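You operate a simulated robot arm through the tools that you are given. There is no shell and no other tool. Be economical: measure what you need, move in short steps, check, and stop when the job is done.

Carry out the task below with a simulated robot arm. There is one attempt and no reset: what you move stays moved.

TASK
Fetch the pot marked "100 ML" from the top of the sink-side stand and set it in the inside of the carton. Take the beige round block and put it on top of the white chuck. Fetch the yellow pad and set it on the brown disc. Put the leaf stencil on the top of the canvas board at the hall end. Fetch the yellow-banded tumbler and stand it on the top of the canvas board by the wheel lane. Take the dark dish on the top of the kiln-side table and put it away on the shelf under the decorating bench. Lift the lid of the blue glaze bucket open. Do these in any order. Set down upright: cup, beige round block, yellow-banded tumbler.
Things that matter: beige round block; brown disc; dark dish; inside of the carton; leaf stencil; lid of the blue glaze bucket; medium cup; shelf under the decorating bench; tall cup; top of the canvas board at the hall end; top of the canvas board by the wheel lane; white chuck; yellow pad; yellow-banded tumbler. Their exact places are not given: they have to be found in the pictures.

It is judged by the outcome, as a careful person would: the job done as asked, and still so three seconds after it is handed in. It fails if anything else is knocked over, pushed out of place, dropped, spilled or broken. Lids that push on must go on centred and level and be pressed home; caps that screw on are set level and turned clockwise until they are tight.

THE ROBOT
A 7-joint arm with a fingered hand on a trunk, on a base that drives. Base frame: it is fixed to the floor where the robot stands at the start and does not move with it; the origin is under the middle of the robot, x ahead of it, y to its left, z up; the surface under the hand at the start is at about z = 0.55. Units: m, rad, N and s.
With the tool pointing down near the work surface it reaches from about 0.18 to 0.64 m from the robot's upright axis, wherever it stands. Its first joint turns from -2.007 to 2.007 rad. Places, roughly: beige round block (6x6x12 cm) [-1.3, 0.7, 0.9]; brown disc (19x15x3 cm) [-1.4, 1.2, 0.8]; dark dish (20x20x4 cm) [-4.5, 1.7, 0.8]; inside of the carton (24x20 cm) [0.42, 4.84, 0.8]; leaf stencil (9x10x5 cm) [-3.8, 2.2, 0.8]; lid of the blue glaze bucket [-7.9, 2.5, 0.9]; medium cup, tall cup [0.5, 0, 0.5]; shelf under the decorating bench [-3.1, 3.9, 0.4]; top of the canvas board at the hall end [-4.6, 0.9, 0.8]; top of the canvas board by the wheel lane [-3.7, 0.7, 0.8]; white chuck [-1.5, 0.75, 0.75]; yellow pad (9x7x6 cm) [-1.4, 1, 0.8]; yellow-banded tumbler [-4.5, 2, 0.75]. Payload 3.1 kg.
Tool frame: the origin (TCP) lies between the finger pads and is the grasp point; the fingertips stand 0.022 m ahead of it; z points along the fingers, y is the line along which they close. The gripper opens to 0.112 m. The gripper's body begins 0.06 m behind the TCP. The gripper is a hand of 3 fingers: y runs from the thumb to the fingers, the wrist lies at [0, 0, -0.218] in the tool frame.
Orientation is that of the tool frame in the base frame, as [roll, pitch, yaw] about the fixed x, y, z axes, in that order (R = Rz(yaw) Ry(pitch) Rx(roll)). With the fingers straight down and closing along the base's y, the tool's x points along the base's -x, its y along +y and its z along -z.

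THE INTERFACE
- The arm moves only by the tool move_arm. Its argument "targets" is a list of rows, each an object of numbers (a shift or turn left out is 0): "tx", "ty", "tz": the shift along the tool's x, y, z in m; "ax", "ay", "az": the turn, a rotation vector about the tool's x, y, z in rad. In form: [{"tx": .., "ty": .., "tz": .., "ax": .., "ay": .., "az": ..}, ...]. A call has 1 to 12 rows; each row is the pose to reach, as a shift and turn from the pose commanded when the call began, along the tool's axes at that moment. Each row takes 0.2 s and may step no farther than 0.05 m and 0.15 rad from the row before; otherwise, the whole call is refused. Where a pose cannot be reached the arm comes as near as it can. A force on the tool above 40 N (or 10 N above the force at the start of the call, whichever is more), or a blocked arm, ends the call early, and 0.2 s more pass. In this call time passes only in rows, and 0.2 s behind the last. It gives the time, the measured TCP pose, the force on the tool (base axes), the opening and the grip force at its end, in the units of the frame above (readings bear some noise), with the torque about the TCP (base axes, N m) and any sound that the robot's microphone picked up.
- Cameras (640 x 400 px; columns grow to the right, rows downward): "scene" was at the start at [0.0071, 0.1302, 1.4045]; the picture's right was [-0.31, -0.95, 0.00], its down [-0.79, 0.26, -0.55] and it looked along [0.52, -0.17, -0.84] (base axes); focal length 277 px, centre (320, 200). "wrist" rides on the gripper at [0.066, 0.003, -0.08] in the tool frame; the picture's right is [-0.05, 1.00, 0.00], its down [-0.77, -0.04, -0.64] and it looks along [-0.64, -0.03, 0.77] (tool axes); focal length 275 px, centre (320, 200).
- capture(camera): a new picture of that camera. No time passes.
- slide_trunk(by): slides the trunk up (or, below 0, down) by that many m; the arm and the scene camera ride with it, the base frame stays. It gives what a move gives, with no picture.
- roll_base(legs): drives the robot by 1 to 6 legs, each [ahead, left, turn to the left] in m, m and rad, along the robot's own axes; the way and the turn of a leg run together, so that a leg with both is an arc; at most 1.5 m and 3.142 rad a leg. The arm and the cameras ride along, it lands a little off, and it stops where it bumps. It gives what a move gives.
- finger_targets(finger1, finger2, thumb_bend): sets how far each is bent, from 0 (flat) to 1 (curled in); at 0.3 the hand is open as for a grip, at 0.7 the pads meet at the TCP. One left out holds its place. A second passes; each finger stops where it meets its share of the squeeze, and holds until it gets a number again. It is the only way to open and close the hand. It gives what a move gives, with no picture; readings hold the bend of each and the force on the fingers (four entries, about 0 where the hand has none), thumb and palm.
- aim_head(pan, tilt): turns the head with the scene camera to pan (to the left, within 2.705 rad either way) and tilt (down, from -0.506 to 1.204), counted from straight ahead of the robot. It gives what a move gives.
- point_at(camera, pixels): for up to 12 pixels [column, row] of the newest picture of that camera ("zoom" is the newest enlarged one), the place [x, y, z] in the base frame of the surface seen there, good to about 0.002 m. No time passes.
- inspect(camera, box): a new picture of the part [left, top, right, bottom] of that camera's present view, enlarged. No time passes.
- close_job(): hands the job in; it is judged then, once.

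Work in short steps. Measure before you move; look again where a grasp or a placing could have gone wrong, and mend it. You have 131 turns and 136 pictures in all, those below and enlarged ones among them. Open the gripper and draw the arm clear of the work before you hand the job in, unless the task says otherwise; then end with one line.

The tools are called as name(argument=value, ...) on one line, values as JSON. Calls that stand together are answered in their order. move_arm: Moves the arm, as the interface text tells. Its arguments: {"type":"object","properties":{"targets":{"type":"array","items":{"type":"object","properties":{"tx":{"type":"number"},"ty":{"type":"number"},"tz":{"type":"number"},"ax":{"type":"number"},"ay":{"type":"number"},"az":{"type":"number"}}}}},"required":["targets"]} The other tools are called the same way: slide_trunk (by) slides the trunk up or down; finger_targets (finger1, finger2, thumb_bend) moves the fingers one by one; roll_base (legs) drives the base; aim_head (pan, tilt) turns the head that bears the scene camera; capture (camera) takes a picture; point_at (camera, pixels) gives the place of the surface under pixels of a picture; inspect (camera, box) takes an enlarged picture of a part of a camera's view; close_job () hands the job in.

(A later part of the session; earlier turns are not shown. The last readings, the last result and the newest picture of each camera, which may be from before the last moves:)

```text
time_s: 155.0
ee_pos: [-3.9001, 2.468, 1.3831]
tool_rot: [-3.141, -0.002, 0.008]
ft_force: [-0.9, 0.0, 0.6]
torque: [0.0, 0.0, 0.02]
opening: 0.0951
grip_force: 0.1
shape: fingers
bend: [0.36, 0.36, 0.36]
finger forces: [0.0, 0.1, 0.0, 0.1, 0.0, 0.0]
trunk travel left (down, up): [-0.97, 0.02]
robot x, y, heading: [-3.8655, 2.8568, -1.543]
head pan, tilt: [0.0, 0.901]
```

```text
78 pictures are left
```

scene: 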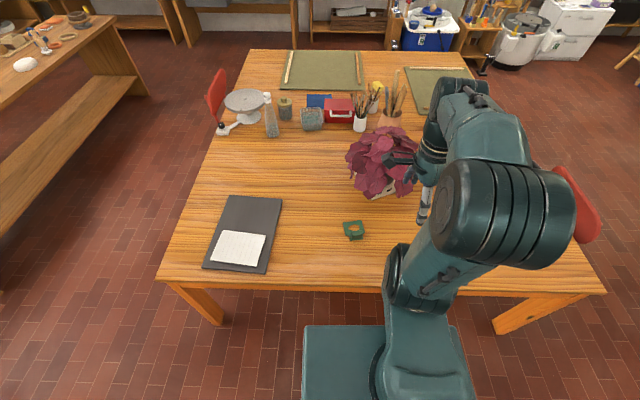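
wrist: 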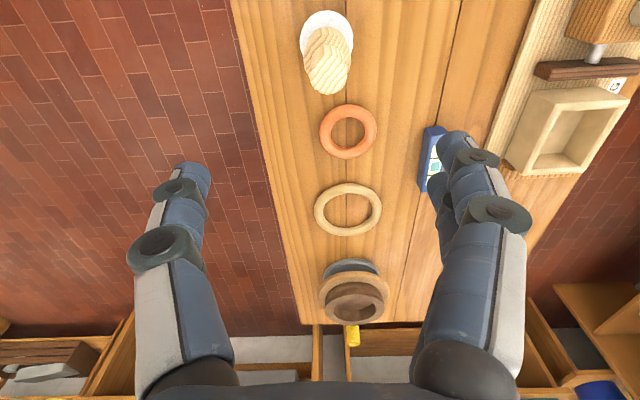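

I zoom on the stencil at (354,230) and measure it and the plant's nearest leaves.

inspect(camera="scene", box=[330, 210, 378, 250])

point_at(camera="zoom", pixels=[[200, 130], [430, 130], [240, 250], [430, 260], [300, 140], [320, 200], [400, 160], [220, 190], [420, 220], [350, 110]])

point_at(camera="scene", pixels=[[350, 165], [372, 195], [385, 180], [360, 185], [395, 140], [348, 150], [405, 185]])

```text
10.00 times, centred on (354, 230) of scene
```

zoom: 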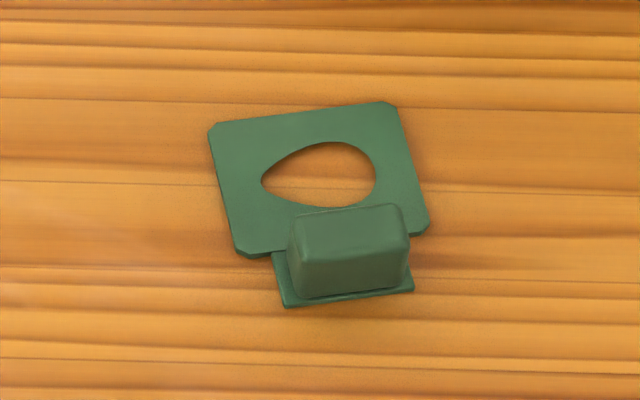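

```text
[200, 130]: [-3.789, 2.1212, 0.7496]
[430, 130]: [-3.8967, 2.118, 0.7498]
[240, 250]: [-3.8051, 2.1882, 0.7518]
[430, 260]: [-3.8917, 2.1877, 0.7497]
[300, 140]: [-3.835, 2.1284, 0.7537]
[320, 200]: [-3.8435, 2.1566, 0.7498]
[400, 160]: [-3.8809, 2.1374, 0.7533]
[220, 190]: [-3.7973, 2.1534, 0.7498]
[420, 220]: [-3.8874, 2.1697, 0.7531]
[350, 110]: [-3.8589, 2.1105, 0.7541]
```

```text
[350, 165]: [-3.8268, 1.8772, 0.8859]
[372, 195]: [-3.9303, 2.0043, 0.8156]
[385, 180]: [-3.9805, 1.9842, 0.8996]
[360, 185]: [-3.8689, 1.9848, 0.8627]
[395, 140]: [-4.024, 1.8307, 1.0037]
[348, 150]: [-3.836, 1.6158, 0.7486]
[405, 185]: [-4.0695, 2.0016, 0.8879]
```

I measure the handle's top corners for its centre and angle.

point_at(camera="zoom", pixels=[[300, 225], [395, 212], [305, 250], [400, 240], [350, 230], [345, 275], [310, 285], [400, 275], [290, 300], [408, 288]])

roll_base(legs=[[0.18, 0, -0.028]])

```text
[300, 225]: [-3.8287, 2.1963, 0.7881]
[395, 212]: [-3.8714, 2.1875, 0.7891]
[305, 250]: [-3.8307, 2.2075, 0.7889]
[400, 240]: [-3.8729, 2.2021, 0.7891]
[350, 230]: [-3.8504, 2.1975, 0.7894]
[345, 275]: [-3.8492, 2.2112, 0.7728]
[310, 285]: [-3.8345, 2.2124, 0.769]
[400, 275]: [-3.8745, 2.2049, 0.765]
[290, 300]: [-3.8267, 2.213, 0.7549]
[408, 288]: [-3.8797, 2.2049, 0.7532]
```

```text
time_s: 156.5
ee_pos: [-3.9078, 2.2863, 1.3829]
tool_rot: [3.14, 0.001, -0.02]
ft_force: [0.7, 0.7, 0.6]
torque: [-0.02, 0.0, -0.01]
opening: 0.0951
grip_force: 0.1
shape: fingers
bend: [0.36, 0.36, 0.36]
finger forces: [0.0, 0.0, 0.0, 0.1, 0.1, 0.0]
trunk travel left (down, up): [-0.97, 0.02]
robot x, y, heading: [-3.8561, 2.6691, -1.572]
head pan, tilt: [0.0, 0.901]
```

Handle centre (−3.851,2.199), ~24 mm thick, turned +0.17 rad, top 0.789. I lower the trunk and move the hand above it.

slide_trunk(by=-0.2)

move_arm(targets=[{"tx": 0.02, "ty": 0.029, "az": -0.095}, {"tx": 0.04, "ty": 0.058, "az": -0.19}, {"tx": 0.0587, "ty": 0.086, "az": -0.19, "tz": 0.03}, {"tx": 0.0587, "ty": 0.086, "az": -0.19, "tz": 0.08}, {"tx": 0.0587, "ty": 0.086, "az": -0.19, "tz": 0.13}, {"tx": 0.0587, "ty": 0.086, "az": -0.19, "tz": 0.18}, {"tx": 0.0587, "ty": 0.086, "az": -0.19, "tz": 0.23}, {"tx": 0.0587, "ty": 0.086, "az": -0.19, "tz": 0.28}, {"tx": 0.0587, "ty": 0.086, "az": -0.19, "tz": 0.31}])

capture(camera="wrist")

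```text
time_s: 158.7
ee_pos: [-3.9079, 2.2856, 1.1832]
tool_rot: [-3.141, 0.0, -0.019]
ft_force: [0.2, -0.9, 0.2]
torque: [0.0, -0.01, -0.02]
opening: 0.0945
grip_force: 0.1
shape: fingers
bend: [0.36, 0.36, 0.36]
finger forces: [0.0, 0.1, 0.0, 0.0, 0.0, 0.0]
trunk travel left (down, up): [-0.77, 0.22]
robot x, y, heading: [-3.8588, 2.6692, -1.569]
head pan, tilt: [0.0, 0.901]
```

```text
time_s: 160.7
ee_pos: [-3.8527, 2.1972, 0.8708]
tool_rot: [-3.141, 0.0, 0.172]
ft_force: [-0.2, -0.1, 0.4]
torque: [0.01, -0.02, 0.01]
opening: 0.0946
grip_force: 0.1
shape: fingers
bend: [0.36, 0.36, 0.36]
finger forces: [0.0, 0.0, 0.0, 0.1, 0.1, 0.1]
trunk travel left (down, up): [-0.77, 0.22]
robot x, y, heading: [-3.8579, 2.67, -1.575]
head pan, tilt: [0.0, 0.901]
```

```text
76 pictures are left
```

wrist: 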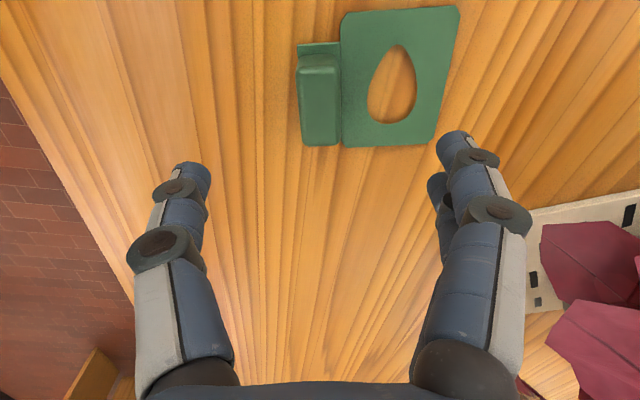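

Aligned. I descend to TCP ≈0.781 (tips just over the plate) and close.

move_arm(targets=[{"tz": 0.04, "ty": -0.001}, {"tz": 0.075, "ty": -0.001}, {"tz": 0.09, "ty": -0.001}])

finger_targets(finger1=0.7, finger2=0.7, thumb_bend=0.7)

move_arm(targets=[{"tz": -0.02}, {"tz": -0.06}, {"tz": -0.11}])

capture(camera="wrist")

```text
time_s: 161.5
ee_pos: [-3.8494, 2.1982, 0.7831]
tool_rot: [-3.14, 0.0, 0.172]
ft_force: [0.2, -0.1, 0.4]
torque: [0.02, 0.03, -0.01]
opening: 0.095
grip_force: 0.0
shape: fingers
bend: [0.36, 0.36, 0.36]
finger forces: [0.0, 0.1, 0.0, 0.0, 0.0, 0.1]
trunk travel left (down, up): [-0.77, 0.22]
robot x, y, heading: [-3.8587, 2.6708, -1.57]
head pan, tilt: [0.0, 0.901]
```

```text
time_s: 162.5
ee_pos: [-3.8504, 2.1982, 0.7832]
tool_rot: [3.142, 0.001, 0.171]
ft_force: [0.3, 0.1, -0.3]
torque: [0.02, -0.02, 0.04]
opening: 0.022
grip_force: 9.0
shape: fingers
bend: [0.63, 0.63, 0.65]
finger forces: [4.4, 4.4, 0.0, 0.0, 8.9, 0.1]
trunk travel left (down, up): [-0.77, 0.22]
robot x, y, heading: [-3.8561, 2.6701, -1.568]
head pan, tilt: [0.0, 0.901]
```

```text
time_s: 163.3
ee_pos: [-3.8498, 2.2009, 0.8943]
tool_rot: [3.141, 0.0, 0.169]
ft_force: [-0.2, -0.2, -0.4]
torque: [-0.03, 0.03, 0.02]
opening: 0.0218
grip_force: 9.2
shape: fingers
bend: [0.63, 0.63, 0.65]
finger forces: [4.4, 4.6, 0.0, 0.0, 8.9, 0.1]
trunk travel left (down, up): [-0.77, 0.22]
robot x, y, heading: [-3.8584, 2.6698, -1.568]
head pan, tilt: [0.0, 0.901]
```

```text
75 pictures are left
```

wrist: 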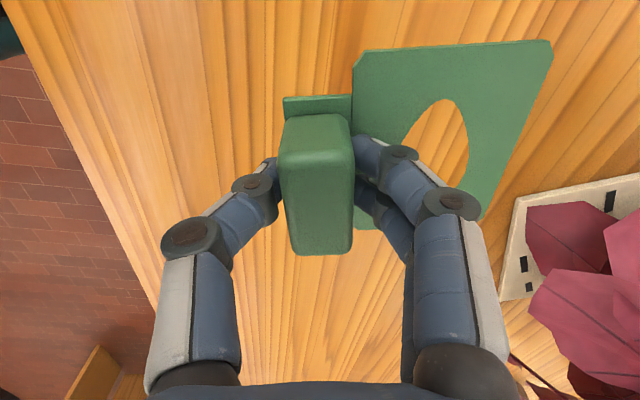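

Stencil held. I back off, raise the trunk, and go round the table's far end, looking down that lane.

slide_trunk(by=0.2)

roll_base(legs=[[-0.2, 0, 0], [0, -1.0, 0], [0, -0.5, 0]])

aim_head(pan=0.0, tilt=0.55)

capture(camera="scene")

```text
time_s: 165.5
ee_pos: [-3.8495, 2.2003, 1.0949]
tool_rot: [3.14, 0.002, 0.171]
ft_force: [-0.1, 0.0, -1.2]
torque: [0.04, -0.05, 0.02]
opening: 0.0218
grip_force: 8.7
shape: fingers
bend: [0.63, 0.63, 0.65]
finger forces: [4.3, 4.5, 0.0, 0.0, 8.9, 0.0]
trunk travel left (down, up): [-0.97, 0.02]
robot x, y, heading: [-3.8582, 2.6685, -1.566]
head pan, tilt: [0.0, 0.901]
```

```text
time_s: 174.4
ee_pos: [-5.343, 2.3924, 1.0939]
tool_rot: [-3.141, 0.001, 0.18]
ft_force: [0.4, -0.3, -0.8]
torque: [0.03, -0.01, 0.02]
opening: 0.0221
grip_force: 8.7
shape: fingers
bend: [0.63, 0.63, 0.65]
finger forces: [4.4, 4.4, 0.0, 0.0, 8.8, 0.0]
trunk travel left (down, up): [-0.97, 0.02]
robot x, y, heading: [-5.3544, 2.8625, -1.563]
head pan, tilt: [0.0, 0.901]
```

```text
time_s: 175.2
ee_pos: [-5.343, 2.3924, 1.0941]
tool_rot: [3.141, 0.001, 0.179]
ft_force: [-0.3, 0.4, -1.9]
torque: [-0.02, 0.01, 0.02]
opening: 0.0218
grip_force: 8.6
shape: fingers
bend: [0.63, 0.63, 0.65]
finger forces: [4.4, 4.5, 0.0, 0.0, 8.9, 0.1]
trunk travel left (down, up): [-0.97, 0.02]
robot x, y, heading: [-5.353, 2.8642, -1.564]
head pan, tilt: [0.0, 0.55]
```

```text
74 pictures are left
```

scene: 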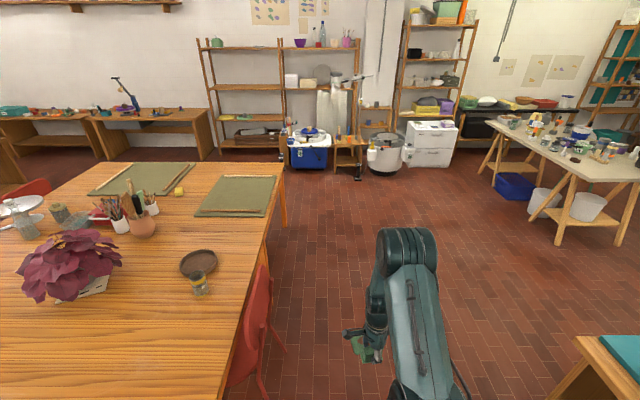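

The lane is clear between the table and the trestle at the right. I measure the chair's extents, far board, dish and tumbler.

point_at(camera="scene", pixels=[[286, 352], [272, 275], [262, 268], [265, 395], [280, 300], [285, 228], [218, 178], [195, 212], [268, 215], [278, 178], [284, 165], [199, 284]])

inspect(camera="scene", box=[160, 160, 300, 300])

```text
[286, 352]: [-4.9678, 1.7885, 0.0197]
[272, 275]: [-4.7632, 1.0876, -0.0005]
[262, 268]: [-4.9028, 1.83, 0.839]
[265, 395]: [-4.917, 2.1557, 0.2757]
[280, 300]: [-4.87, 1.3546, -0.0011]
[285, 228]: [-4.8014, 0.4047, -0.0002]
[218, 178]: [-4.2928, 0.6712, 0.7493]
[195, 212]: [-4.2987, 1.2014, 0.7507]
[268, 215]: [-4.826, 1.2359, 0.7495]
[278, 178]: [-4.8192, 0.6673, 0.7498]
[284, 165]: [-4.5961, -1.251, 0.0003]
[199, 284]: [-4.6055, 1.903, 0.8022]
```

```text
2.86 times, centred on (230, 230) of scene
```

zoom: 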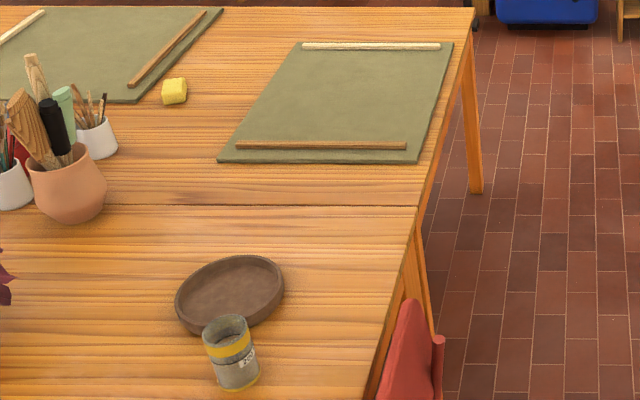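

I drive down the lane to y≈0.95, turn to face the far board, and move close.

roll_base(legs=[[0.95, 0, 0], [0.96, 0, 0], [0, 0, 1.56], [0.26, 0, 0]])

aim_head(pan=0.3, tilt=0.85)

capture(camera="scene")

```text
time_s: 190.1
ee_pos: [-4.6115, 0.9582, 1.0945]
tool_rot: [3.142, 0.0, 1.744]
ft_force: [0.4, 0.1, -0.6]
torque: [0.03, 0.0, -0.02]
opening: 0.0218
grip_force: 8.7
shape: fingers
bend: [0.63, 0.63, 0.65]
finger forces: [4.3, 4.2, 0.0, 0.0, 8.5, 0.0]
trunk travel left (down, up): [-0.97, 0.02]
robot x, y, heading: [-5.0804, 0.9549, 0.004]
head pan, tilt: [0.0, 0.55]
```

```text
time_s: 190.9
ee_pos: [-4.6113, 0.9574, 1.093]
tool_rot: [-3.141, -0.001, 1.747]
ft_force: [-0.4, 0.6, -1.4]
torque: [-0.04, 0.01, 0.0]
opening: 0.0216
grip_force: 8.6
shape: fingers
bend: [0.63, 0.63, 0.65]
finger forces: [4.2, 4.3, 0.1, 0.1, 8.6, 0.0]
trunk travel left (down, up): [-0.97, 0.02]
robot x, y, heading: [-5.083, 0.9482, 0.004]
head pan, tilt: [0.3, 0.85]
```

```text
72 pictures are left
```

scene: 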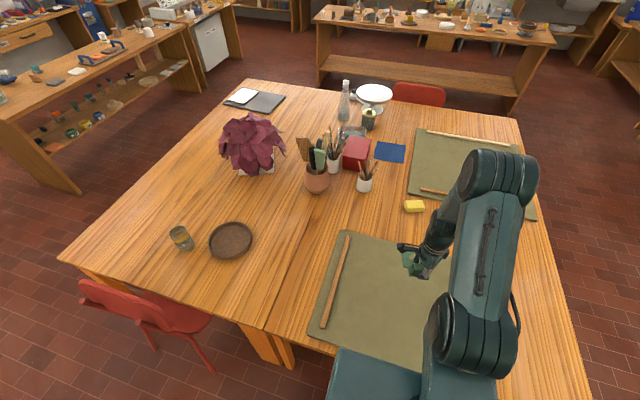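

The hand hangs over the board between its two sticks. I lower trunk and arm to just above contact (TCP≈0.80).

slide_trunk(by=-0.2)

move_arm(targets=[{"tz": 0.04}, {"tz": 0.075}, {"tz": 0.09}])

capture(camera="wrist")

```text
time_s: 193.1
ee_pos: [-4.6122, 0.9578, 0.8933]
tool_rot: [-3.141, 0.0, 1.746]
ft_force: [-0.3, 0.2, -0.4]
torque: [-0.01, 0.0, 0.01]
opening: 0.0213
grip_force: 8.2
shape: fingers
bend: [0.63, 0.63, 0.65]
finger forces: [4.3, 4.4, 0.0, 0.0, 8.6, 0.0]
trunk travel left (down, up): [-0.77, 0.22]
robot x, y, heading: [-5.0792, 0.9468, -0.0]
head pan, tilt: [0.3, 0.85]
```

```text
time_s: 193.9
ee_pos: [-4.6113, 0.9569, 0.8047]
tool_rot: [-3.141, -0.001, 1.745]
ft_force: [-0.7, -0.6, -1.1]
torque: [0.0, 0.0, 0.0]
opening: 0.0213
grip_force: 8.2
shape: fingers
bend: [0.63, 0.63, 0.65]
finger forces: [4.2, 4.3, 0.0, 0.0, 8.6, 0.0]
trunk travel left (down, up): [-0.77, 0.22]
robot x, y, heading: [-5.0829, 0.9484, 0.004]
head pan, tilt: [0.3, 0.85]
```

```text
71 pictures are left
```

wrist: 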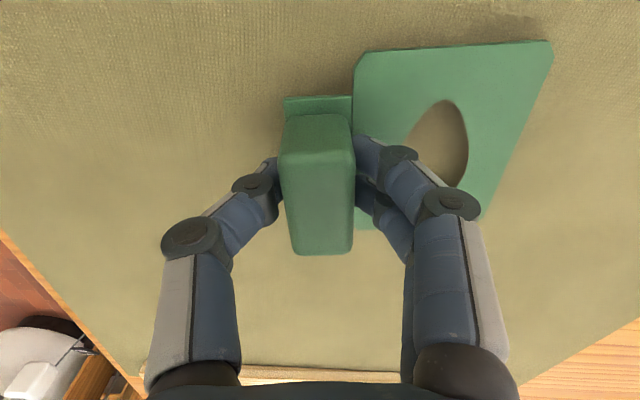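

move_arm(targets=[{"tz": 0.002}, {"tz": 0.004}, {"tz": 0.006}, {"tz": 0.0075}, {"tz": 0.009}])

```text
time_s: 195.1
ee_pos: [-4.6114, 0.9581, 0.795]
tool_rot: [3.139, 0.002, 1.746]
ft_force: [0.2, 1.1, 8.5]
torque: [0.05, -0.03, -0.01]
opening: 0.0212
grip_force: 10.8
shape: fingers
bend: [0.64, 0.64, 0.66]
finger forces: [5.4, 5.3, 0.1, 0.1, 10.2, 0.0]
trunk travel left (down, up): [-0.77, 0.22]
robot x, y, heading: [-5.0829, 0.9512, -0.002]
head pan, tilt: [0.3, 0.85]
```

Contact (8.5 N). I release and rise.

move_arm(targets=[{"tz": -0.001}])

finger_targets(finger1=0.36, finger2=0.36, thumb_bend=0.36)

move_arm(targets=[{"tz": -0.03}, {"tz": -0.08}, {"tz": -0.13}, {"tz": -0.18}, {"tz": -0.23}])

capture(camera="wrist")

inspect(camera="scene", box=[140, 140, 300, 260])

```text
time_s: 195.5
ee_pos: [-4.6121, 0.9563, 0.7971]
tool_rot: [3.141, 0.001, 1.745]
ft_force: [1.5, 0.3, 6.4]
torque: [0.03, -0.02, 0.01]
opening: 0.0208
grip_force: 10.5
shape: fingers
bend: [0.64, 0.64, 0.66]
finger forces: [5.5, 5.6, 0.0, 0.0, 9.6, 0.0]
trunk travel left (down, up): [-0.77, 0.22]
robot x, y, heading: [-5.084, 0.9517, 0.002]
head pan, tilt: [0.3, 0.85]
```

```text
time_s: 196.5
ee_pos: [-4.6112, 0.9577, 0.7957]
tool_rot: [3.14, 0.001, 1.747]
ft_force: [-0.3, 0.3, 0.4]
torque: [0.01, 0.03, 0.01]
opening: 0.0946
grip_force: 0.0
shape: fingers
bend: [0.36, 0.36, 0.36]
finger forces: [0.0, 0.1, 0.0, 0.1, 0.0, 0.1]
trunk travel left (down, up): [-0.77, 0.22]
robot x, y, heading: [-5.081, 0.9509, 0.003]
head pan, tilt: [0.3, 0.85]
```

```text
time_s: 197.7
ee_pos: [-4.613, 0.9621, 1.0273]
tool_rot: [3.141, 0.0, 1.744]
ft_force: [-0.7, -0.4, 0.5]
torque: [0.0, -0.05, 0.01]
opening: 0.0945
grip_force: 0.1
shape: fingers
bend: [0.36, 0.36, 0.36]
finger forces: [0.1, 0.0, 0.1, 0.0, 0.1, 0.1]
trunk travel left (down, up): [-0.77, 0.22]
robot x, y, heading: [-5.0806, 0.9518, 0.001]
head pan, tilt: [0.3, 0.85]
```

```text
70 pictures are left
```

wrist: 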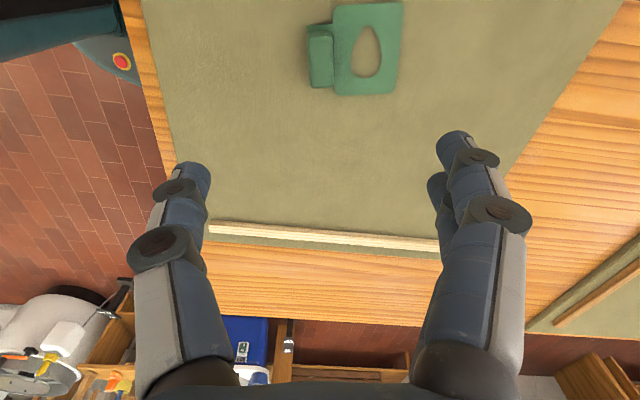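

```text
3.33 times, centred on (220, 200) of scene
```

zoom: 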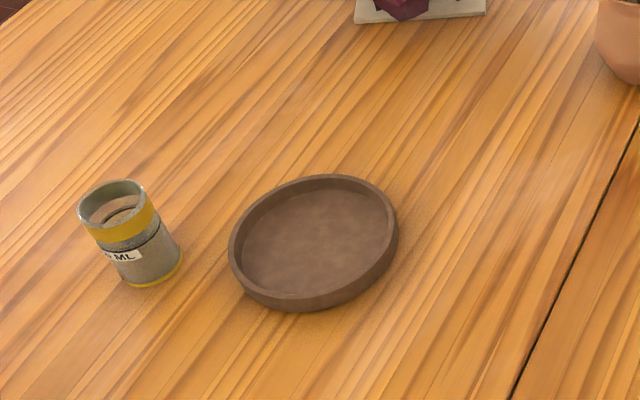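

The stencil lies flat on the hall-end board. Next the tumbler: I shift left along the table edge to y≈1.49, staying clear of the chair foot at (−4.97,1.79).

roll_base(legs=[[0.04, 0.535, 0]])

aim_head(pan=0.7, tilt=0.9)

capture(camera="scene")

```text
time_s: 200.7
ee_pos: [-4.6113, 1.4558, 1.0267]
tool_rot: [3.141, 0.001, 1.7]
ft_force: [-0.3, -0.6, -0.1]
torque: [0.01, 0.02, -0.01]
opening: 0.0946
grip_force: 0.0
shape: fingers
bend: [0.36, 0.36, 0.36]
finger forces: [0.0, 0.0, 0.0, 0.0, 0.0, 0.1]
trunk travel left (down, up): [-0.77, 0.22]
robot x, y, heading: [-5.0777, 1.4602, -0.042]
head pan, tilt: [0.3, 0.85]
```

```text
time_s: 201.6
ee_pos: [-4.6096, 1.4547, 1.0274]
tool_rot: [3.141, 0.0, 1.702]
ft_force: [-0.1, -0.2, -0.1]
torque: [-0.03, -0.01, -0.02]
opening: 0.0948
grip_force: 0.0
shape: fingers
bend: [0.36, 0.36, 0.36]
finger forces: [0.0, 0.0, 0.0, 0.1, 0.1, 0.1]
trunk travel left (down, up): [-0.77, 0.22]
robot x, y, heading: [-5.0775, 1.4671, -0.041]
head pan, tilt: [0.7, 0.901]
```

```text
68 pictures are left
```

scene: 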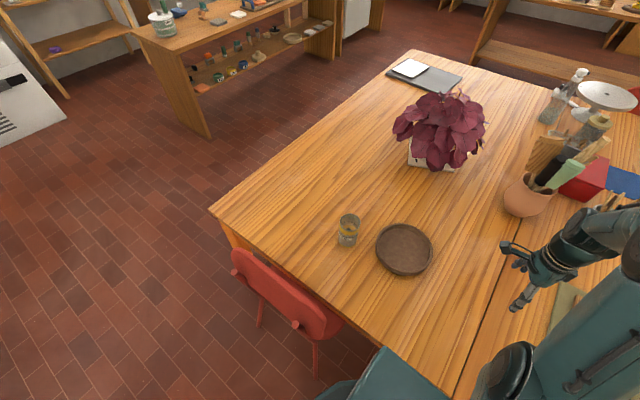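

I measure the tumbler rim and dish, plus the chair's clearance to my base.

inspect(camera="scene", box=[324, 200, 452, 280])

point_at(camera="zoom", pixels=[[75, 85], [180, 85], [125, 65], [125, 120], [125, 75], [125, 100], [115, 240], [265, 250], [545, 250], [400, 130], [395, 385], [400, 250]])

point_at(camera="scene", pixels=[[317, 376], [335, 320], [345, 315], [260, 325], [400, 370]])

```text
5.00 times, centred on (388, 240) of scene
```

zoom: 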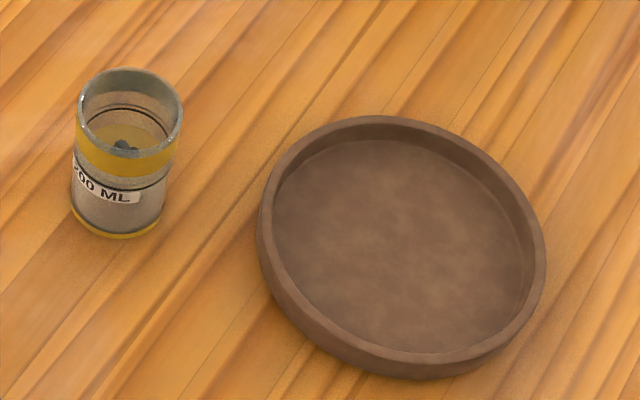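

```text
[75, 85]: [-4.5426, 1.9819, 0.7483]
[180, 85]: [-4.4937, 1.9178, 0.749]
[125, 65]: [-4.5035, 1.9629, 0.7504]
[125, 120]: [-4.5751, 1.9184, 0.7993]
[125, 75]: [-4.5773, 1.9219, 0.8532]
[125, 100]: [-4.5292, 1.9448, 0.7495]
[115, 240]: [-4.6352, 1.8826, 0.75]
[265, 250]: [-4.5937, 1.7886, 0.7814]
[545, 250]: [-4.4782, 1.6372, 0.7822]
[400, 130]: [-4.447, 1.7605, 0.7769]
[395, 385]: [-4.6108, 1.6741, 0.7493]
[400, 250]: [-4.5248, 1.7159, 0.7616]
```

```text
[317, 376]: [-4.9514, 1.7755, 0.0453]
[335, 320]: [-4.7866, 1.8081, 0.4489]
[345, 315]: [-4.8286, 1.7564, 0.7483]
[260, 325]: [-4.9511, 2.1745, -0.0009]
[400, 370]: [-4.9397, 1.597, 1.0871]
```

Tumbler centre ≈(−4.606,1.901), rim 0.853. I inch forward 5 cm and open the hand fully.

roll_base(legs=[[0.05, 0.02, 0.04]])

finger_targets(finger1=0.3, finger2=0.3, thumb_bend=0.3)

```text
time_s: 202.3
ee_pos: [-4.6097, 1.4566, 1.0265]
tool_rot: [3.141, 0.001, 1.699]
ft_force: [-0.6, 0.5, -0.2]
torque: [0.0, -0.01, 0.0]
opening: 0.0948
grip_force: 0.0
shape: fingers
bend: [0.36, 0.36, 0.36]
finger forces: [0.1, 0.1, 0.0, 0.0, 0.0, 0.0]
trunk travel left (down, up): [-0.77, 0.22]
robot x, y, heading: [-5.0784, 1.4649, -0.039]
head pan, tilt: [0.7, 0.901]
stopped in leg 1: the robot was blocked; the commanded pose is now the measured one
```

```text
time_s: 203.3
ee_pos: [-4.6102, 1.4556, 1.0263]
tool_rot: [-3.14, 0.001, 1.699]
ft_force: [-0.7, 0.9, 1.3]
torque: [0.0, 0.0, 0.03]
opening: 0.1113
grip_force: 0.0
shape: fingers
bend: [0.3, 0.3, 0.3]
finger forces: [0.0, 0.0, 0.1, 0.1, 0.1, 0.0]
trunk travel left (down, up): [-0.77, 0.22]
robot x, y, heading: [-5.0836, 1.4642, -0.042]
head pan, tilt: [0.7, 0.901]
```

A table leg blocks further forward. I back off 1 cm and go 5.5 cm left instead (still ≥3 cm from the chair foot), then look again.

roll_base(legs=[[-0.012, 0, 0], [0, 0.055, 0.04]])

capture(camera="scene")

```text
time_s: 204.6
ee_pos: [-4.62, 1.53, 1.0273]
tool_rot: [3.14, 0.003, 1.738]
ft_force: [-0.7, -0.1, 0.6]
torque: [-0.02, -0.01, 0.02]
opening: 0.1113
grip_force: 0.0
shape: fingers
bend: [0.3, 0.3, 0.3]
finger forces: [0.0, 0.0, 0.1, 0.1, 0.1, 0.0]
trunk travel left (down, up): [-0.77, 0.22]
robot x, y, heading: [-5.0927, 1.5212, -0.007]
head pan, tilt: [0.7, 0.901]
```

```text
66 pictures are left
```

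scene: 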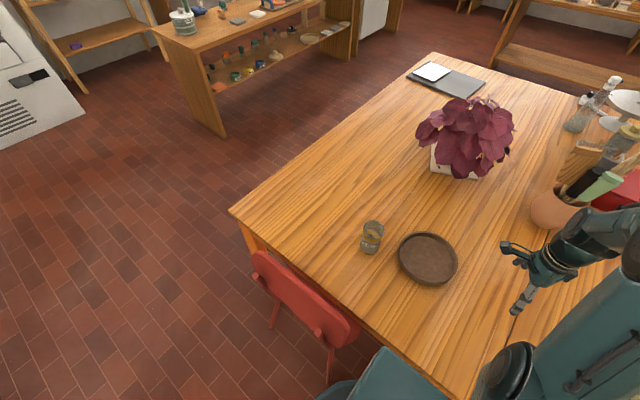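

I move the hand above the tumbler at safe height and take a wrist view.

move_arm(targets=[{"tx": 0.0454, "ty": 0.0094, "az": 0.08}, {"tx": 0.0909, "ty": 0.0188, "az": 0.167}, {"tx": 0.1363, "ty": 0.0283, "az": 0.167}, {"tx": 0.1817, "ty": 0.0377, "az": 0.167}, {"tx": 0.2272, "ty": 0.0471, "az": 0.167}, {"tx": 0.2726, "ty": 0.0565, "az": 0.167}, {"tx": 0.318, "ty": 0.066, "az": 0.167}, {"tx": 0.3635, "ty": 0.0754, "az": 0.167}])

capture(camera="wrist")

```text
time_s: 206.4
ee_pos: [-4.6064, 1.9029, 1.0244]
tool_rot: [-3.141, 0.004, 1.57]
ft_force: [0.5, 0.2, 0.4]
torque: [-0.02, 0.0, -0.03]
opening: 0.1116
grip_force: 0.0
shape: fingers
bend: [0.3, 0.3, 0.3]
finger forces: [0.0, 0.0, 0.1, 0.0, 0.0, 0.0]
trunk travel left (down, up): [-0.77, 0.22]
robot x, y, heading: [-5.0923, 1.5207, -0.005]
head pan, tilt: [0.7, 0.901]
```

```text
65 pictures are left
```

wrist: 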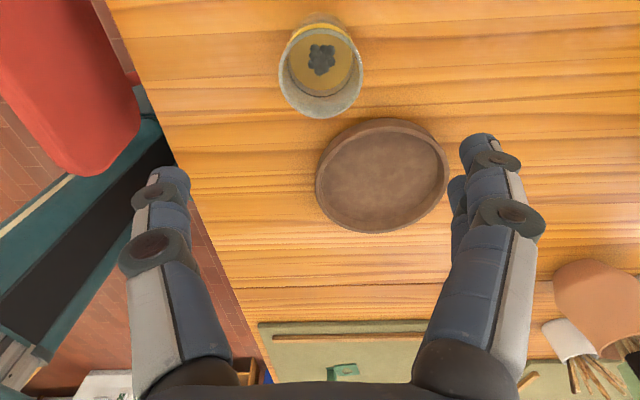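

The tumbler is centred at column 321. I check its rim in y.

point_at(camera="wrist", pixels=[[281, 70], [361, 70], [320, 116], [320, 35], [300, 110], [345, 108], [320, 60], [290, 95]])

inspect(camera="wrist", box=[270, 0, 370, 130])

```text
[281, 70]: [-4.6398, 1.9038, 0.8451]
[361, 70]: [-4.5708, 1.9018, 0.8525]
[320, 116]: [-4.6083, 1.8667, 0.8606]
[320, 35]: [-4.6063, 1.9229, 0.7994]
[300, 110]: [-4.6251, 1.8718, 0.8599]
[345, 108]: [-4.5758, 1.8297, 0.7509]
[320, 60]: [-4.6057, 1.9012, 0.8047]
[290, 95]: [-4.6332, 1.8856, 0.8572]
```

```text
3.08 times, centred on (320, 65) of wrist
```

zoom: 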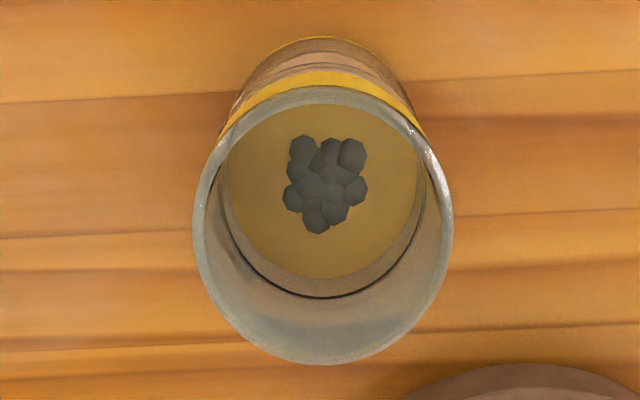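

Centre (−4.606,1.901), radius 35 mm, rim 0.860, with loose bits inside. I descend to TCP≈0.82 and close.

move_arm(targets=[{"tz": 0.04, "tx": -0.001}, {"tz": 0.08, "tx": -0.001}, {"tz": 0.12, "tx": -0.001}, {"tz": 0.155, "tx": -0.001}, {"tz": 0.18, "tx": -0.001}, {"tz": 0.204, "tx": -0.001}])

finger_targets(finger1=0.7, finger2=0.7, thumb_bend=0.7)

capture(camera="wrist")

```text
time_s: 207.8
ee_pos: [-4.6072, 1.9002, 0.8223]
tool_rot: [3.141, -0.001, 1.572]
ft_force: [1.3, -0.8, 1.8]
torque: [-0.02, -0.03, 0.03]
opening: 0.1114
grip_force: 0.8
shape: fingers
bend: [0.3, 0.3, 0.3]
finger forces: [0.7, 1.2, 0.0, 0.0, 0.4, 0.0]
trunk travel left (down, up): [-0.77, 0.22]
robot x, y, heading: [-5.0915, 1.5188, -0.009]
head pan, tilt: [0.7, 0.901]
```

```text
time_s: 208.8
ee_pos: [-4.607, 1.8999, 0.8238]
tool_rot: [3.139, 0.001, 1.571]
ft_force: [4.6, 0.8, 11.6]
torque: [0.03, 0.23, -0.01]
opening: 0.0542
grip_force: 41.7
shape: fingers
bend: [0.59, 0.6, 0.61]
finger forces: [21.4, 22.5, 0.0, 0.0, 39.1, 0.0]
trunk travel left (down, up): [-0.77, 0.22]
robot x, y, heading: [-5.0887, 1.5178, -0.005]
head pan, tilt: [0.7, 0.901]
```

```text
63 pictures are left
```

wrist: 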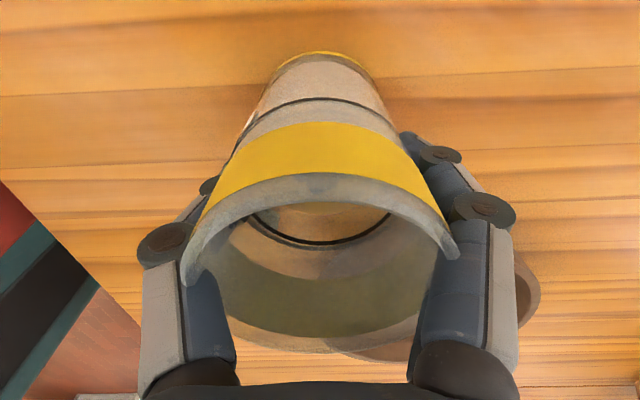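

Grip forces are high (≈40 N) — the finger links wedge on the wide rim, I'm too deep. I open, rise 2 cm and re-grip.

finger_targets(finger1=0.3, finger2=0.3, thumb_bend=0.3)

move_arm(targets=[{"tz": -0.01}, {"tz": -0.018}])

finger_targets(finger1=0.5, finger2=0.5, thumb_bend=0.5)

capture(camera="wrist")

```text
time_s: 209.8
ee_pos: [-4.6078, 1.9012, 0.8229]
tool_rot: [3.14, 0.003, 1.574]
ft_force: [0.2, -0.4, 1.4]
torque: [0.02, -0.03, 0.01]
opening: 0.1115
grip_force: 0.5
shape: fingers
bend: [0.3, 0.3, 0.3]
finger forces: [0.2, 0.4, 0.0, 0.0, 0.8, 0.0]
trunk travel left (down, up): [-0.77, 0.22]
robot x, y, heading: [-5.0936, 1.5197, -0.006]
head pan, tilt: [0.7, 0.901]
```

```text
time_s: 210.4
ee_pos: [-4.6072, 1.8999, 0.8408]
tool_rot: [-3.139, 0.001, 1.572]
ft_force: [0.9, 0.3, 0.6]
torque: [0.0, 0.03, 0.0]
opening: 0.1118
grip_force: 0.0
shape: fingers
bend: [0.3, 0.3, 0.3]
finger forces: [0.0, 0.1, 0.0, 0.0, 0.0, 0.0]
trunk travel left (down, up): [-0.77, 0.22]
robot x, y, heading: [-5.0893, 1.5219, -0.007]
head pan, tilt: [0.7, 0.901]
```

```text
time_s: 211.4
ee_pos: [-4.6088, 1.9002, 0.8409]
tool_rot: [-3.141, -0.001, 1.572]
ft_force: [0.5, -0.7, 0.3]
torque: [-0.02, -0.02, 0.01]
opening: 0.0583
grip_force: 1.1
shape: fingers
bend: [0.49, 0.49, 0.5]
finger forces: [0.7, 0.8, 0.0, 0.0, 0.6, 0.1]
trunk travel left (down, up): [-0.77, 0.22]
robot x, y, heading: [-5.0924, 1.5254, -0.005]
head pan, tilt: [0.7, 0.901]
```

```text
62 pictures are left
```

wrist: 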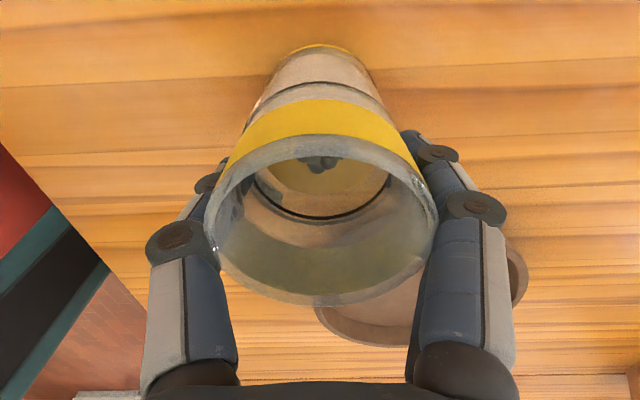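

Contact starts near bend 0.5, glass intact. I close for the full squeeze.

finger_targets(finger1=0.7, finger2=0.7, thumb_bend=0.7)

move_arm(targets=[{"tz": -0.005}, {"tz": -0.015}])

capture(camera="wrist")

```text
time_s: 212.4
ee_pos: [-4.6055, 1.9003, 0.8418]
tool_rot: [3.14, 0.0, 1.573]
ft_force: [1.5, 0.4, 0.5]
torque: [0.02, -0.13, 0.01]
opening: 0.0545
grip_force: 16.8
shape: fingers
bend: [0.51, 0.51, 0.57]
finger forces: [8.6, 8.5, 0.0, 0.0, 16.5, 0.0]
trunk travel left (down, up): [-0.77, 0.22]
robot x, y, heading: [-5.0902, 1.5228, -0.003]
head pan, tilt: [0.7, 0.901]
```

```text
time_s: 213.0
ee_pos: [-4.6068, 1.8996, 0.8573]
tool_rot: [3.14, 0.001, 1.571]
ft_force: [0.7, -0.9, -3.6]
torque: [-0.05, 0.03, -0.02]
opening: 0.0544
grip_force: 17.0
shape: fingers
bend: [0.51, 0.51, 0.57]
finger forces: [8.5, 8.5, 0.0, 0.1, 16.9, 0.0]
trunk travel left (down, up): [-0.77, 0.22]
robot x, y, heading: [-5.0878, 1.5228, -0.003]
head pan, tilt: [0.7, 0.901]
```

```text
61 pictures are left
```

wrist: 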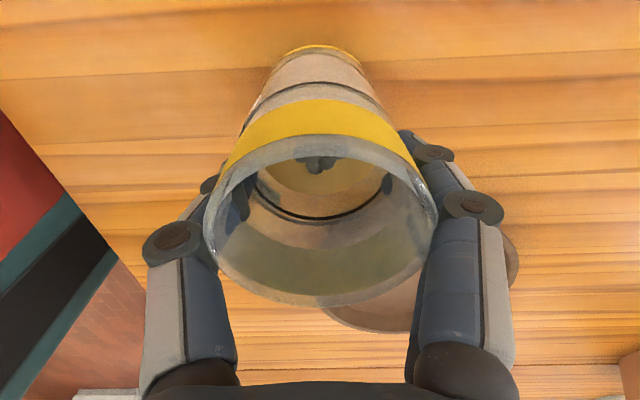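

Firm hold at 17 N. I lift gently and then swing it back in front of the robot.

move_arm(targets=[{"tz": -0.015}, {"tz": -0.04}, {"tz": -0.07}, {"tz": -0.1}, {"tz": -0.13}, {"tz": -0.15, "tx": -0.01}, {"tz": -0.16, "tx": -0.035}, {"tz": -0.16, "tx": -0.07}, {"tz": -0.16, "tx": -0.105}, {"tz": -0.16, "tx": -0.14}, {"tz": -0.16, "tx": -0.17}, {"tz": -0.16, "tx": -0.19}])

move_arm(targets=[{"tx": -0.015}, {"tx": -0.045, "ty": -0.005}, {"tx": -0.08, "ty": -0.015}, {"tx": -0.115, "ty": -0.03}, {"tx": -0.15, "ty": -0.04}, {"tx": -0.175, "ty": -0.05}, {"tx": -0.19, "ty": -0.055}])

slide_trunk(by=0.15)

capture(camera="wrist")

```text
time_s: 215.6
ee_pos: [-4.6056, 1.71, 1.0152]
tool_rot: [3.142, -0.001, 1.573]
ft_force: [0.4, -0.8, -3.1]
torque: [0.0, 0.0, 0.03]
opening: 0.0543
grip_force: 17.1
shape: fingers
bend: [0.51, 0.51, 0.57]
finger forces: [8.5, 8.3, 0.0, 0.0, 16.8, 0.0]
trunk travel left (down, up): [-0.77, 0.22]
robot x, y, heading: [-5.0892, 1.5222, -0.002]
head pan, tilt: [0.7, 0.901]
```

```text
time_s: 217.2
ee_pos: [-4.6606, 1.5187, 1.0156]
tool_rot: [3.14, 0.0, 1.574]
ft_force: [-0.2, 0.1, -4.2]
torque: [-0.02, 0.02, -0.01]
opening: 0.0543
grip_force: 16.5
shape: fingers
bend: [0.51, 0.51, 0.57]
finger forces: [8.4, 8.4, 0.0, 0.0, 16.7, 0.0]
trunk travel left (down, up): [-0.77, 0.22]
robot x, y, heading: [-5.0928, 1.5203, -0.0]
head pan, tilt: [0.7, 0.901]
```

```text
time_s: 219.0
ee_pos: [-4.6599, 1.519, 1.165]
tool_rot: [-3.14, 0.001, 1.573]
ft_force: [-0.7, -0.1, -2.7]
torque: [-0.05, 0.02, -0.01]
opening: 0.0544
grip_force: 16.5
shape: fingers
bend: [0.51, 0.51, 0.57]
finger forces: [8.4, 8.4, 0.1, 0.0, 16.7, 0.1]
trunk travel left (down, up): [-0.92, 0.07]
robot x, y, heading: [-5.0917, 1.5219, -0.002]
head pan, tilt: [0.7, 0.901]
```

```text
60 pictures are left
```

wrist: 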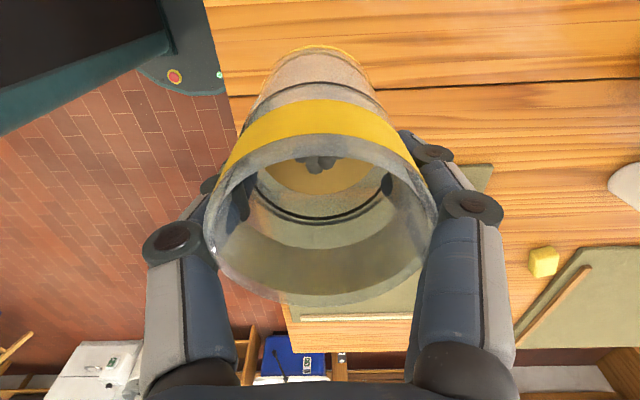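

Driving round the table's −y end with the tumbler to face the near board from y≈−0.13.

roll_base(legs=[[-0.2, 0, 0], [0, -0.9, 0], [0, -0.78, 0], [0.8, 0, 0], [0.78, 0, 0], [0, 0, 1.57]])

aim_head(pan=0.25, tilt=0.8)

capture(camera="scene")

```text
time_s: 240.2
ee_pos: [-3.7031, 0.277, 1.1643]
tool_rot: [3.141, -0.001, 3.139]
ft_force: [-0.6, 0.0, -3.4]
torque: [0.01, 0.0, 0.01]
opening: 0.0539
grip_force: 16.7
shape: fingers
bend: [0.51, 0.51, 0.57]
finger forces: [8.2, 8.2, 0.0, 0.0, 16.2, 0.1]
trunk travel left (down, up): [-0.92, 0.07]
robot x, y, heading: [-3.7073, -0.1564, 1.562]
head pan, tilt: [0.7, 0.901]
```

```text
time_s: 241.1
ee_pos: [-3.7037, 0.2772, 1.1646]
tool_rot: [-3.141, 0.0, 3.139]
ft_force: [0.6, -0.4, -3.1]
torque: [-0.02, 0.02, -0.01]
opening: 0.0541
grip_force: 16.1
shape: fingers
bend: [0.51, 0.51, 0.57]
finger forces: [8.2, 8.2, 0.0, 0.0, 16.3, 0.0]
trunk travel left (down, up): [-0.92, 0.07]
robot x, y, heading: [-3.7096, -0.1556, 1.563]
head pan, tilt: [0.25, 0.799]
```

```text
59 pictures are left
```

scene: 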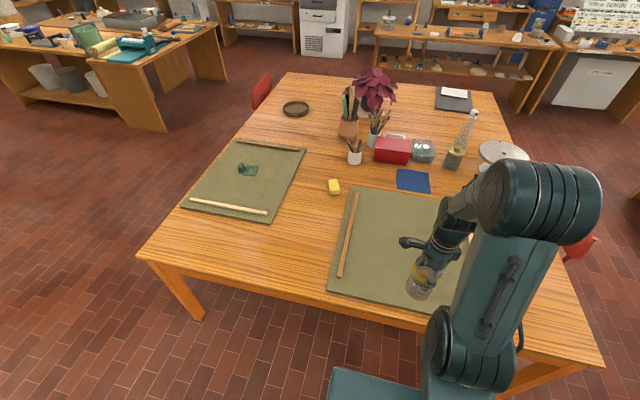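

I measure the board and stick near (345,235) before approaching.

point_at(camera="scene", pixels=[[355, 190], [332, 290], [400, 300], [430, 200], [390, 240], [348, 230], [400, 260], [370, 300]])

roll_base(legs=[[0.24, 0, 0]])

capture(camera="wrist")

```text
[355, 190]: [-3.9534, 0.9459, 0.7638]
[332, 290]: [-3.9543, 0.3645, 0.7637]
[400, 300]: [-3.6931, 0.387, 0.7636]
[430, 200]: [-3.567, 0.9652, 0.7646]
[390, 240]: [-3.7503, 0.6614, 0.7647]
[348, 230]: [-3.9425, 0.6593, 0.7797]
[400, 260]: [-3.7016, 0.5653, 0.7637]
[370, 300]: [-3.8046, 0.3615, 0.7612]
```

```text
time_s: 242.9
ee_pos: [-3.7037, 0.5176, 1.1663]
tool_rot: [3.141, 0.001, 3.138]
ft_force: [-0.1, -0.3, -3.0]
torque: [0.01, 0.02, -0.01]
opening: 0.054
grip_force: 16.4
shape: fingers
bend: [0.51, 0.51, 0.57]
finger forces: [8.3, 8.2, 0.0, 0.0, 16.3, 0.1]
trunk travel left (down, up): [-0.92, 0.07]
robot x, y, heading: [-3.7027, 0.0861, 1.566]
head pan, tilt: [0.25, 0.799]
```

```text
58 pictures are left
```

wrist: 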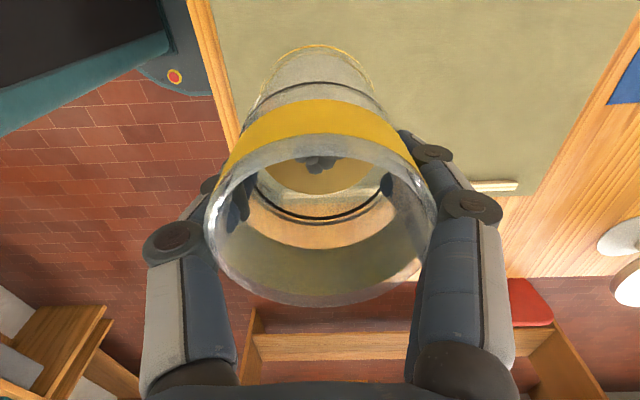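

Board top z 0.764; TCP at contact ≈0.856. I move 8 cm further in, lower trunk and arm to just above.

slide_trunk(by=-0.15)

move_arm(targets=[{"ty": 0.02, "tz": 0.005}, {"ty": 0.045, "tz": 0.02}, {"ty": 0.07, "tz": 0.045}, {"ty": 0.08, "tz": 0.075}, {"ty": 0.08, "tz": 0.105}, {"ty": 0.08, "tz": 0.13}, {"ty": 0.08, "tz": 0.148}, {"ty": 0.08, "tz": 0.155}])

capture(camera="scene")

```text
time_s: 244.6
ee_pos: [-3.7029, 0.5185, 1.015]
tool_rot: [-3.141, 0.0, 3.14]
ft_force: [0.5, 0.0, -3.0]
torque: [-0.05, 0.0, 0.01]
opening: 0.0538
grip_force: 16.4
shape: fingers
bend: [0.51, 0.51, 0.57]
finger forces: [8.3, 8.2, 0.0, 0.0, 16.4, 0.1]
trunk travel left (down, up): [-0.77, 0.22]
robot x, y, heading: [-3.7081, 0.0916, 1.563]
head pan, tilt: [0.25, 0.799]
```

```text
time_s: 246.4
ee_pos: [-3.7032, 0.5992, 0.8591]
tool_rot: [-3.141, 0.001, 3.138]
ft_force: [0.9, 0.2, -3.0]
torque: [-0.01, -0.01, 0.0]
opening: 0.0538
grip_force: 16.4
shape: fingers
bend: [0.51, 0.51, 0.57]
finger forces: [8.1, 8.2, 0.1, 0.1, 16.4, 0.0]
trunk travel left (down, up): [-0.77, 0.22]
robot x, y, heading: [-3.7098, 0.0868, 1.562]
head pan, tilt: [0.25, 0.799]
```

```text
57 pictures are left
```

scene: 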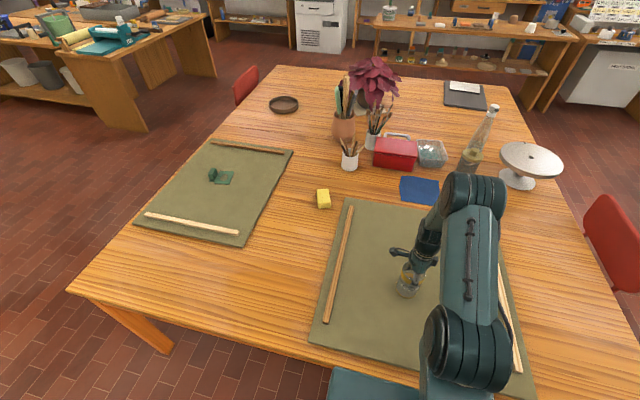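

The tumbler hangs a few mm above the board between the sticks; I lower it to contact in small steps.

move_arm(targets=[{"tz": 0.001}, {"tz": 0.002}, {"tz": 0.003}, {"tz": 0.004}, {"tz": 0.005}])

```text
time_s: 247.6
ee_pos: [-3.7025, 0.5972, 0.8553]
tool_rot: [3.138, 0.001, 3.139]
ft_force: [0.1, -1.6, 2.1]
torque: [0.16, -0.01, 0.0]
opening: 0.0538
grip_force: 17.0
shape: fingers
bend: [0.51, 0.51, 0.57]
finger forces: [8.2, 8.1, 0.0, 0.0, 17.2, 0.0]
trunk travel left (down, up): [-0.77, 0.22]
robot x, y, heading: [-3.7106, 0.0885, 1.563]
head pan, tilt: [0.25, 0.799]
```

Contact. I release in stages and rise straight up.

finger_targets(finger1=0.48, finger2=0.48, thumb_bend=0.5)

finger_targets(finger1=0.3, finger2=0.3, thumb_bend=0.3)

move_arm(targets=[{"tz": -0.02}, {"tz": -0.05}, {"tz": -0.09}, {"tz": -0.14}, {"tz": -0.19}])

capture(camera="wrist")

```text
time_s: 248.6
ee_pos: [-3.7026, 0.598, 0.8551]
tool_rot: [-3.141, -0.001, 3.141]
ft_force: [0.0, -0.3, -0.4]
torque: [0.01, 0.0, 0.0]
opening: 0.0594
grip_force: 0.5
shape: fingers
bend: [0.48, 0.48, 0.5]
finger forces: [0.0, 0.1, 0.1, 0.0, 0.9, 0.1]
trunk travel left (down, up): [-0.77, 0.22]
robot x, y, heading: [-3.7048, 0.0856, 1.566]
head pan, tilt: [0.25, 0.799]
```

```text
time_s: 249.6
ee_pos: [-3.7031, 0.5982, 0.8541]
tool_rot: [-3.141, 0.0, 3.14]
ft_force: [-0.1, 0.1, -0.2]
torque: [0.02, 0.03, -0.02]
opening: 0.1112
grip_force: 0.2
shape: fingers
bend: [0.3, 0.3, 0.3]
finger forces: [0.1, 0.0, 0.1, 0.0, 0.0, 0.1]
trunk travel left (down, up): [-0.77, 0.22]
robot x, y, heading: [-3.7057, 0.0871, 1.561]
head pan, tilt: [0.25, 0.799]
```

```text
time_s: 250.8
ee_pos: [-3.705, 0.5981, 1.0448]
tool_rot: [3.141, -0.001, 3.14]
ft_force: [-0.4, -0.3, -0.3]
torque: [0.0, 0.01, 0.0]
opening: 0.1114
grip_force: 0.0
shape: fingers
bend: [0.3, 0.3, 0.3]
finger forces: [0.1, 0.0, 0.1, 0.0, 0.1, 0.1]
trunk travel left (down, up): [-0.77, 0.22]
robot x, y, heading: [-3.7053, 0.0855, 1.562]
head pan, tilt: [0.25, 0.799]
```

```text
56 pictures are left
```

wrist: 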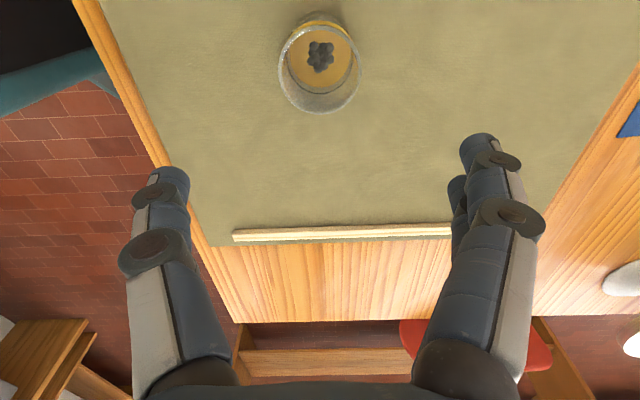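

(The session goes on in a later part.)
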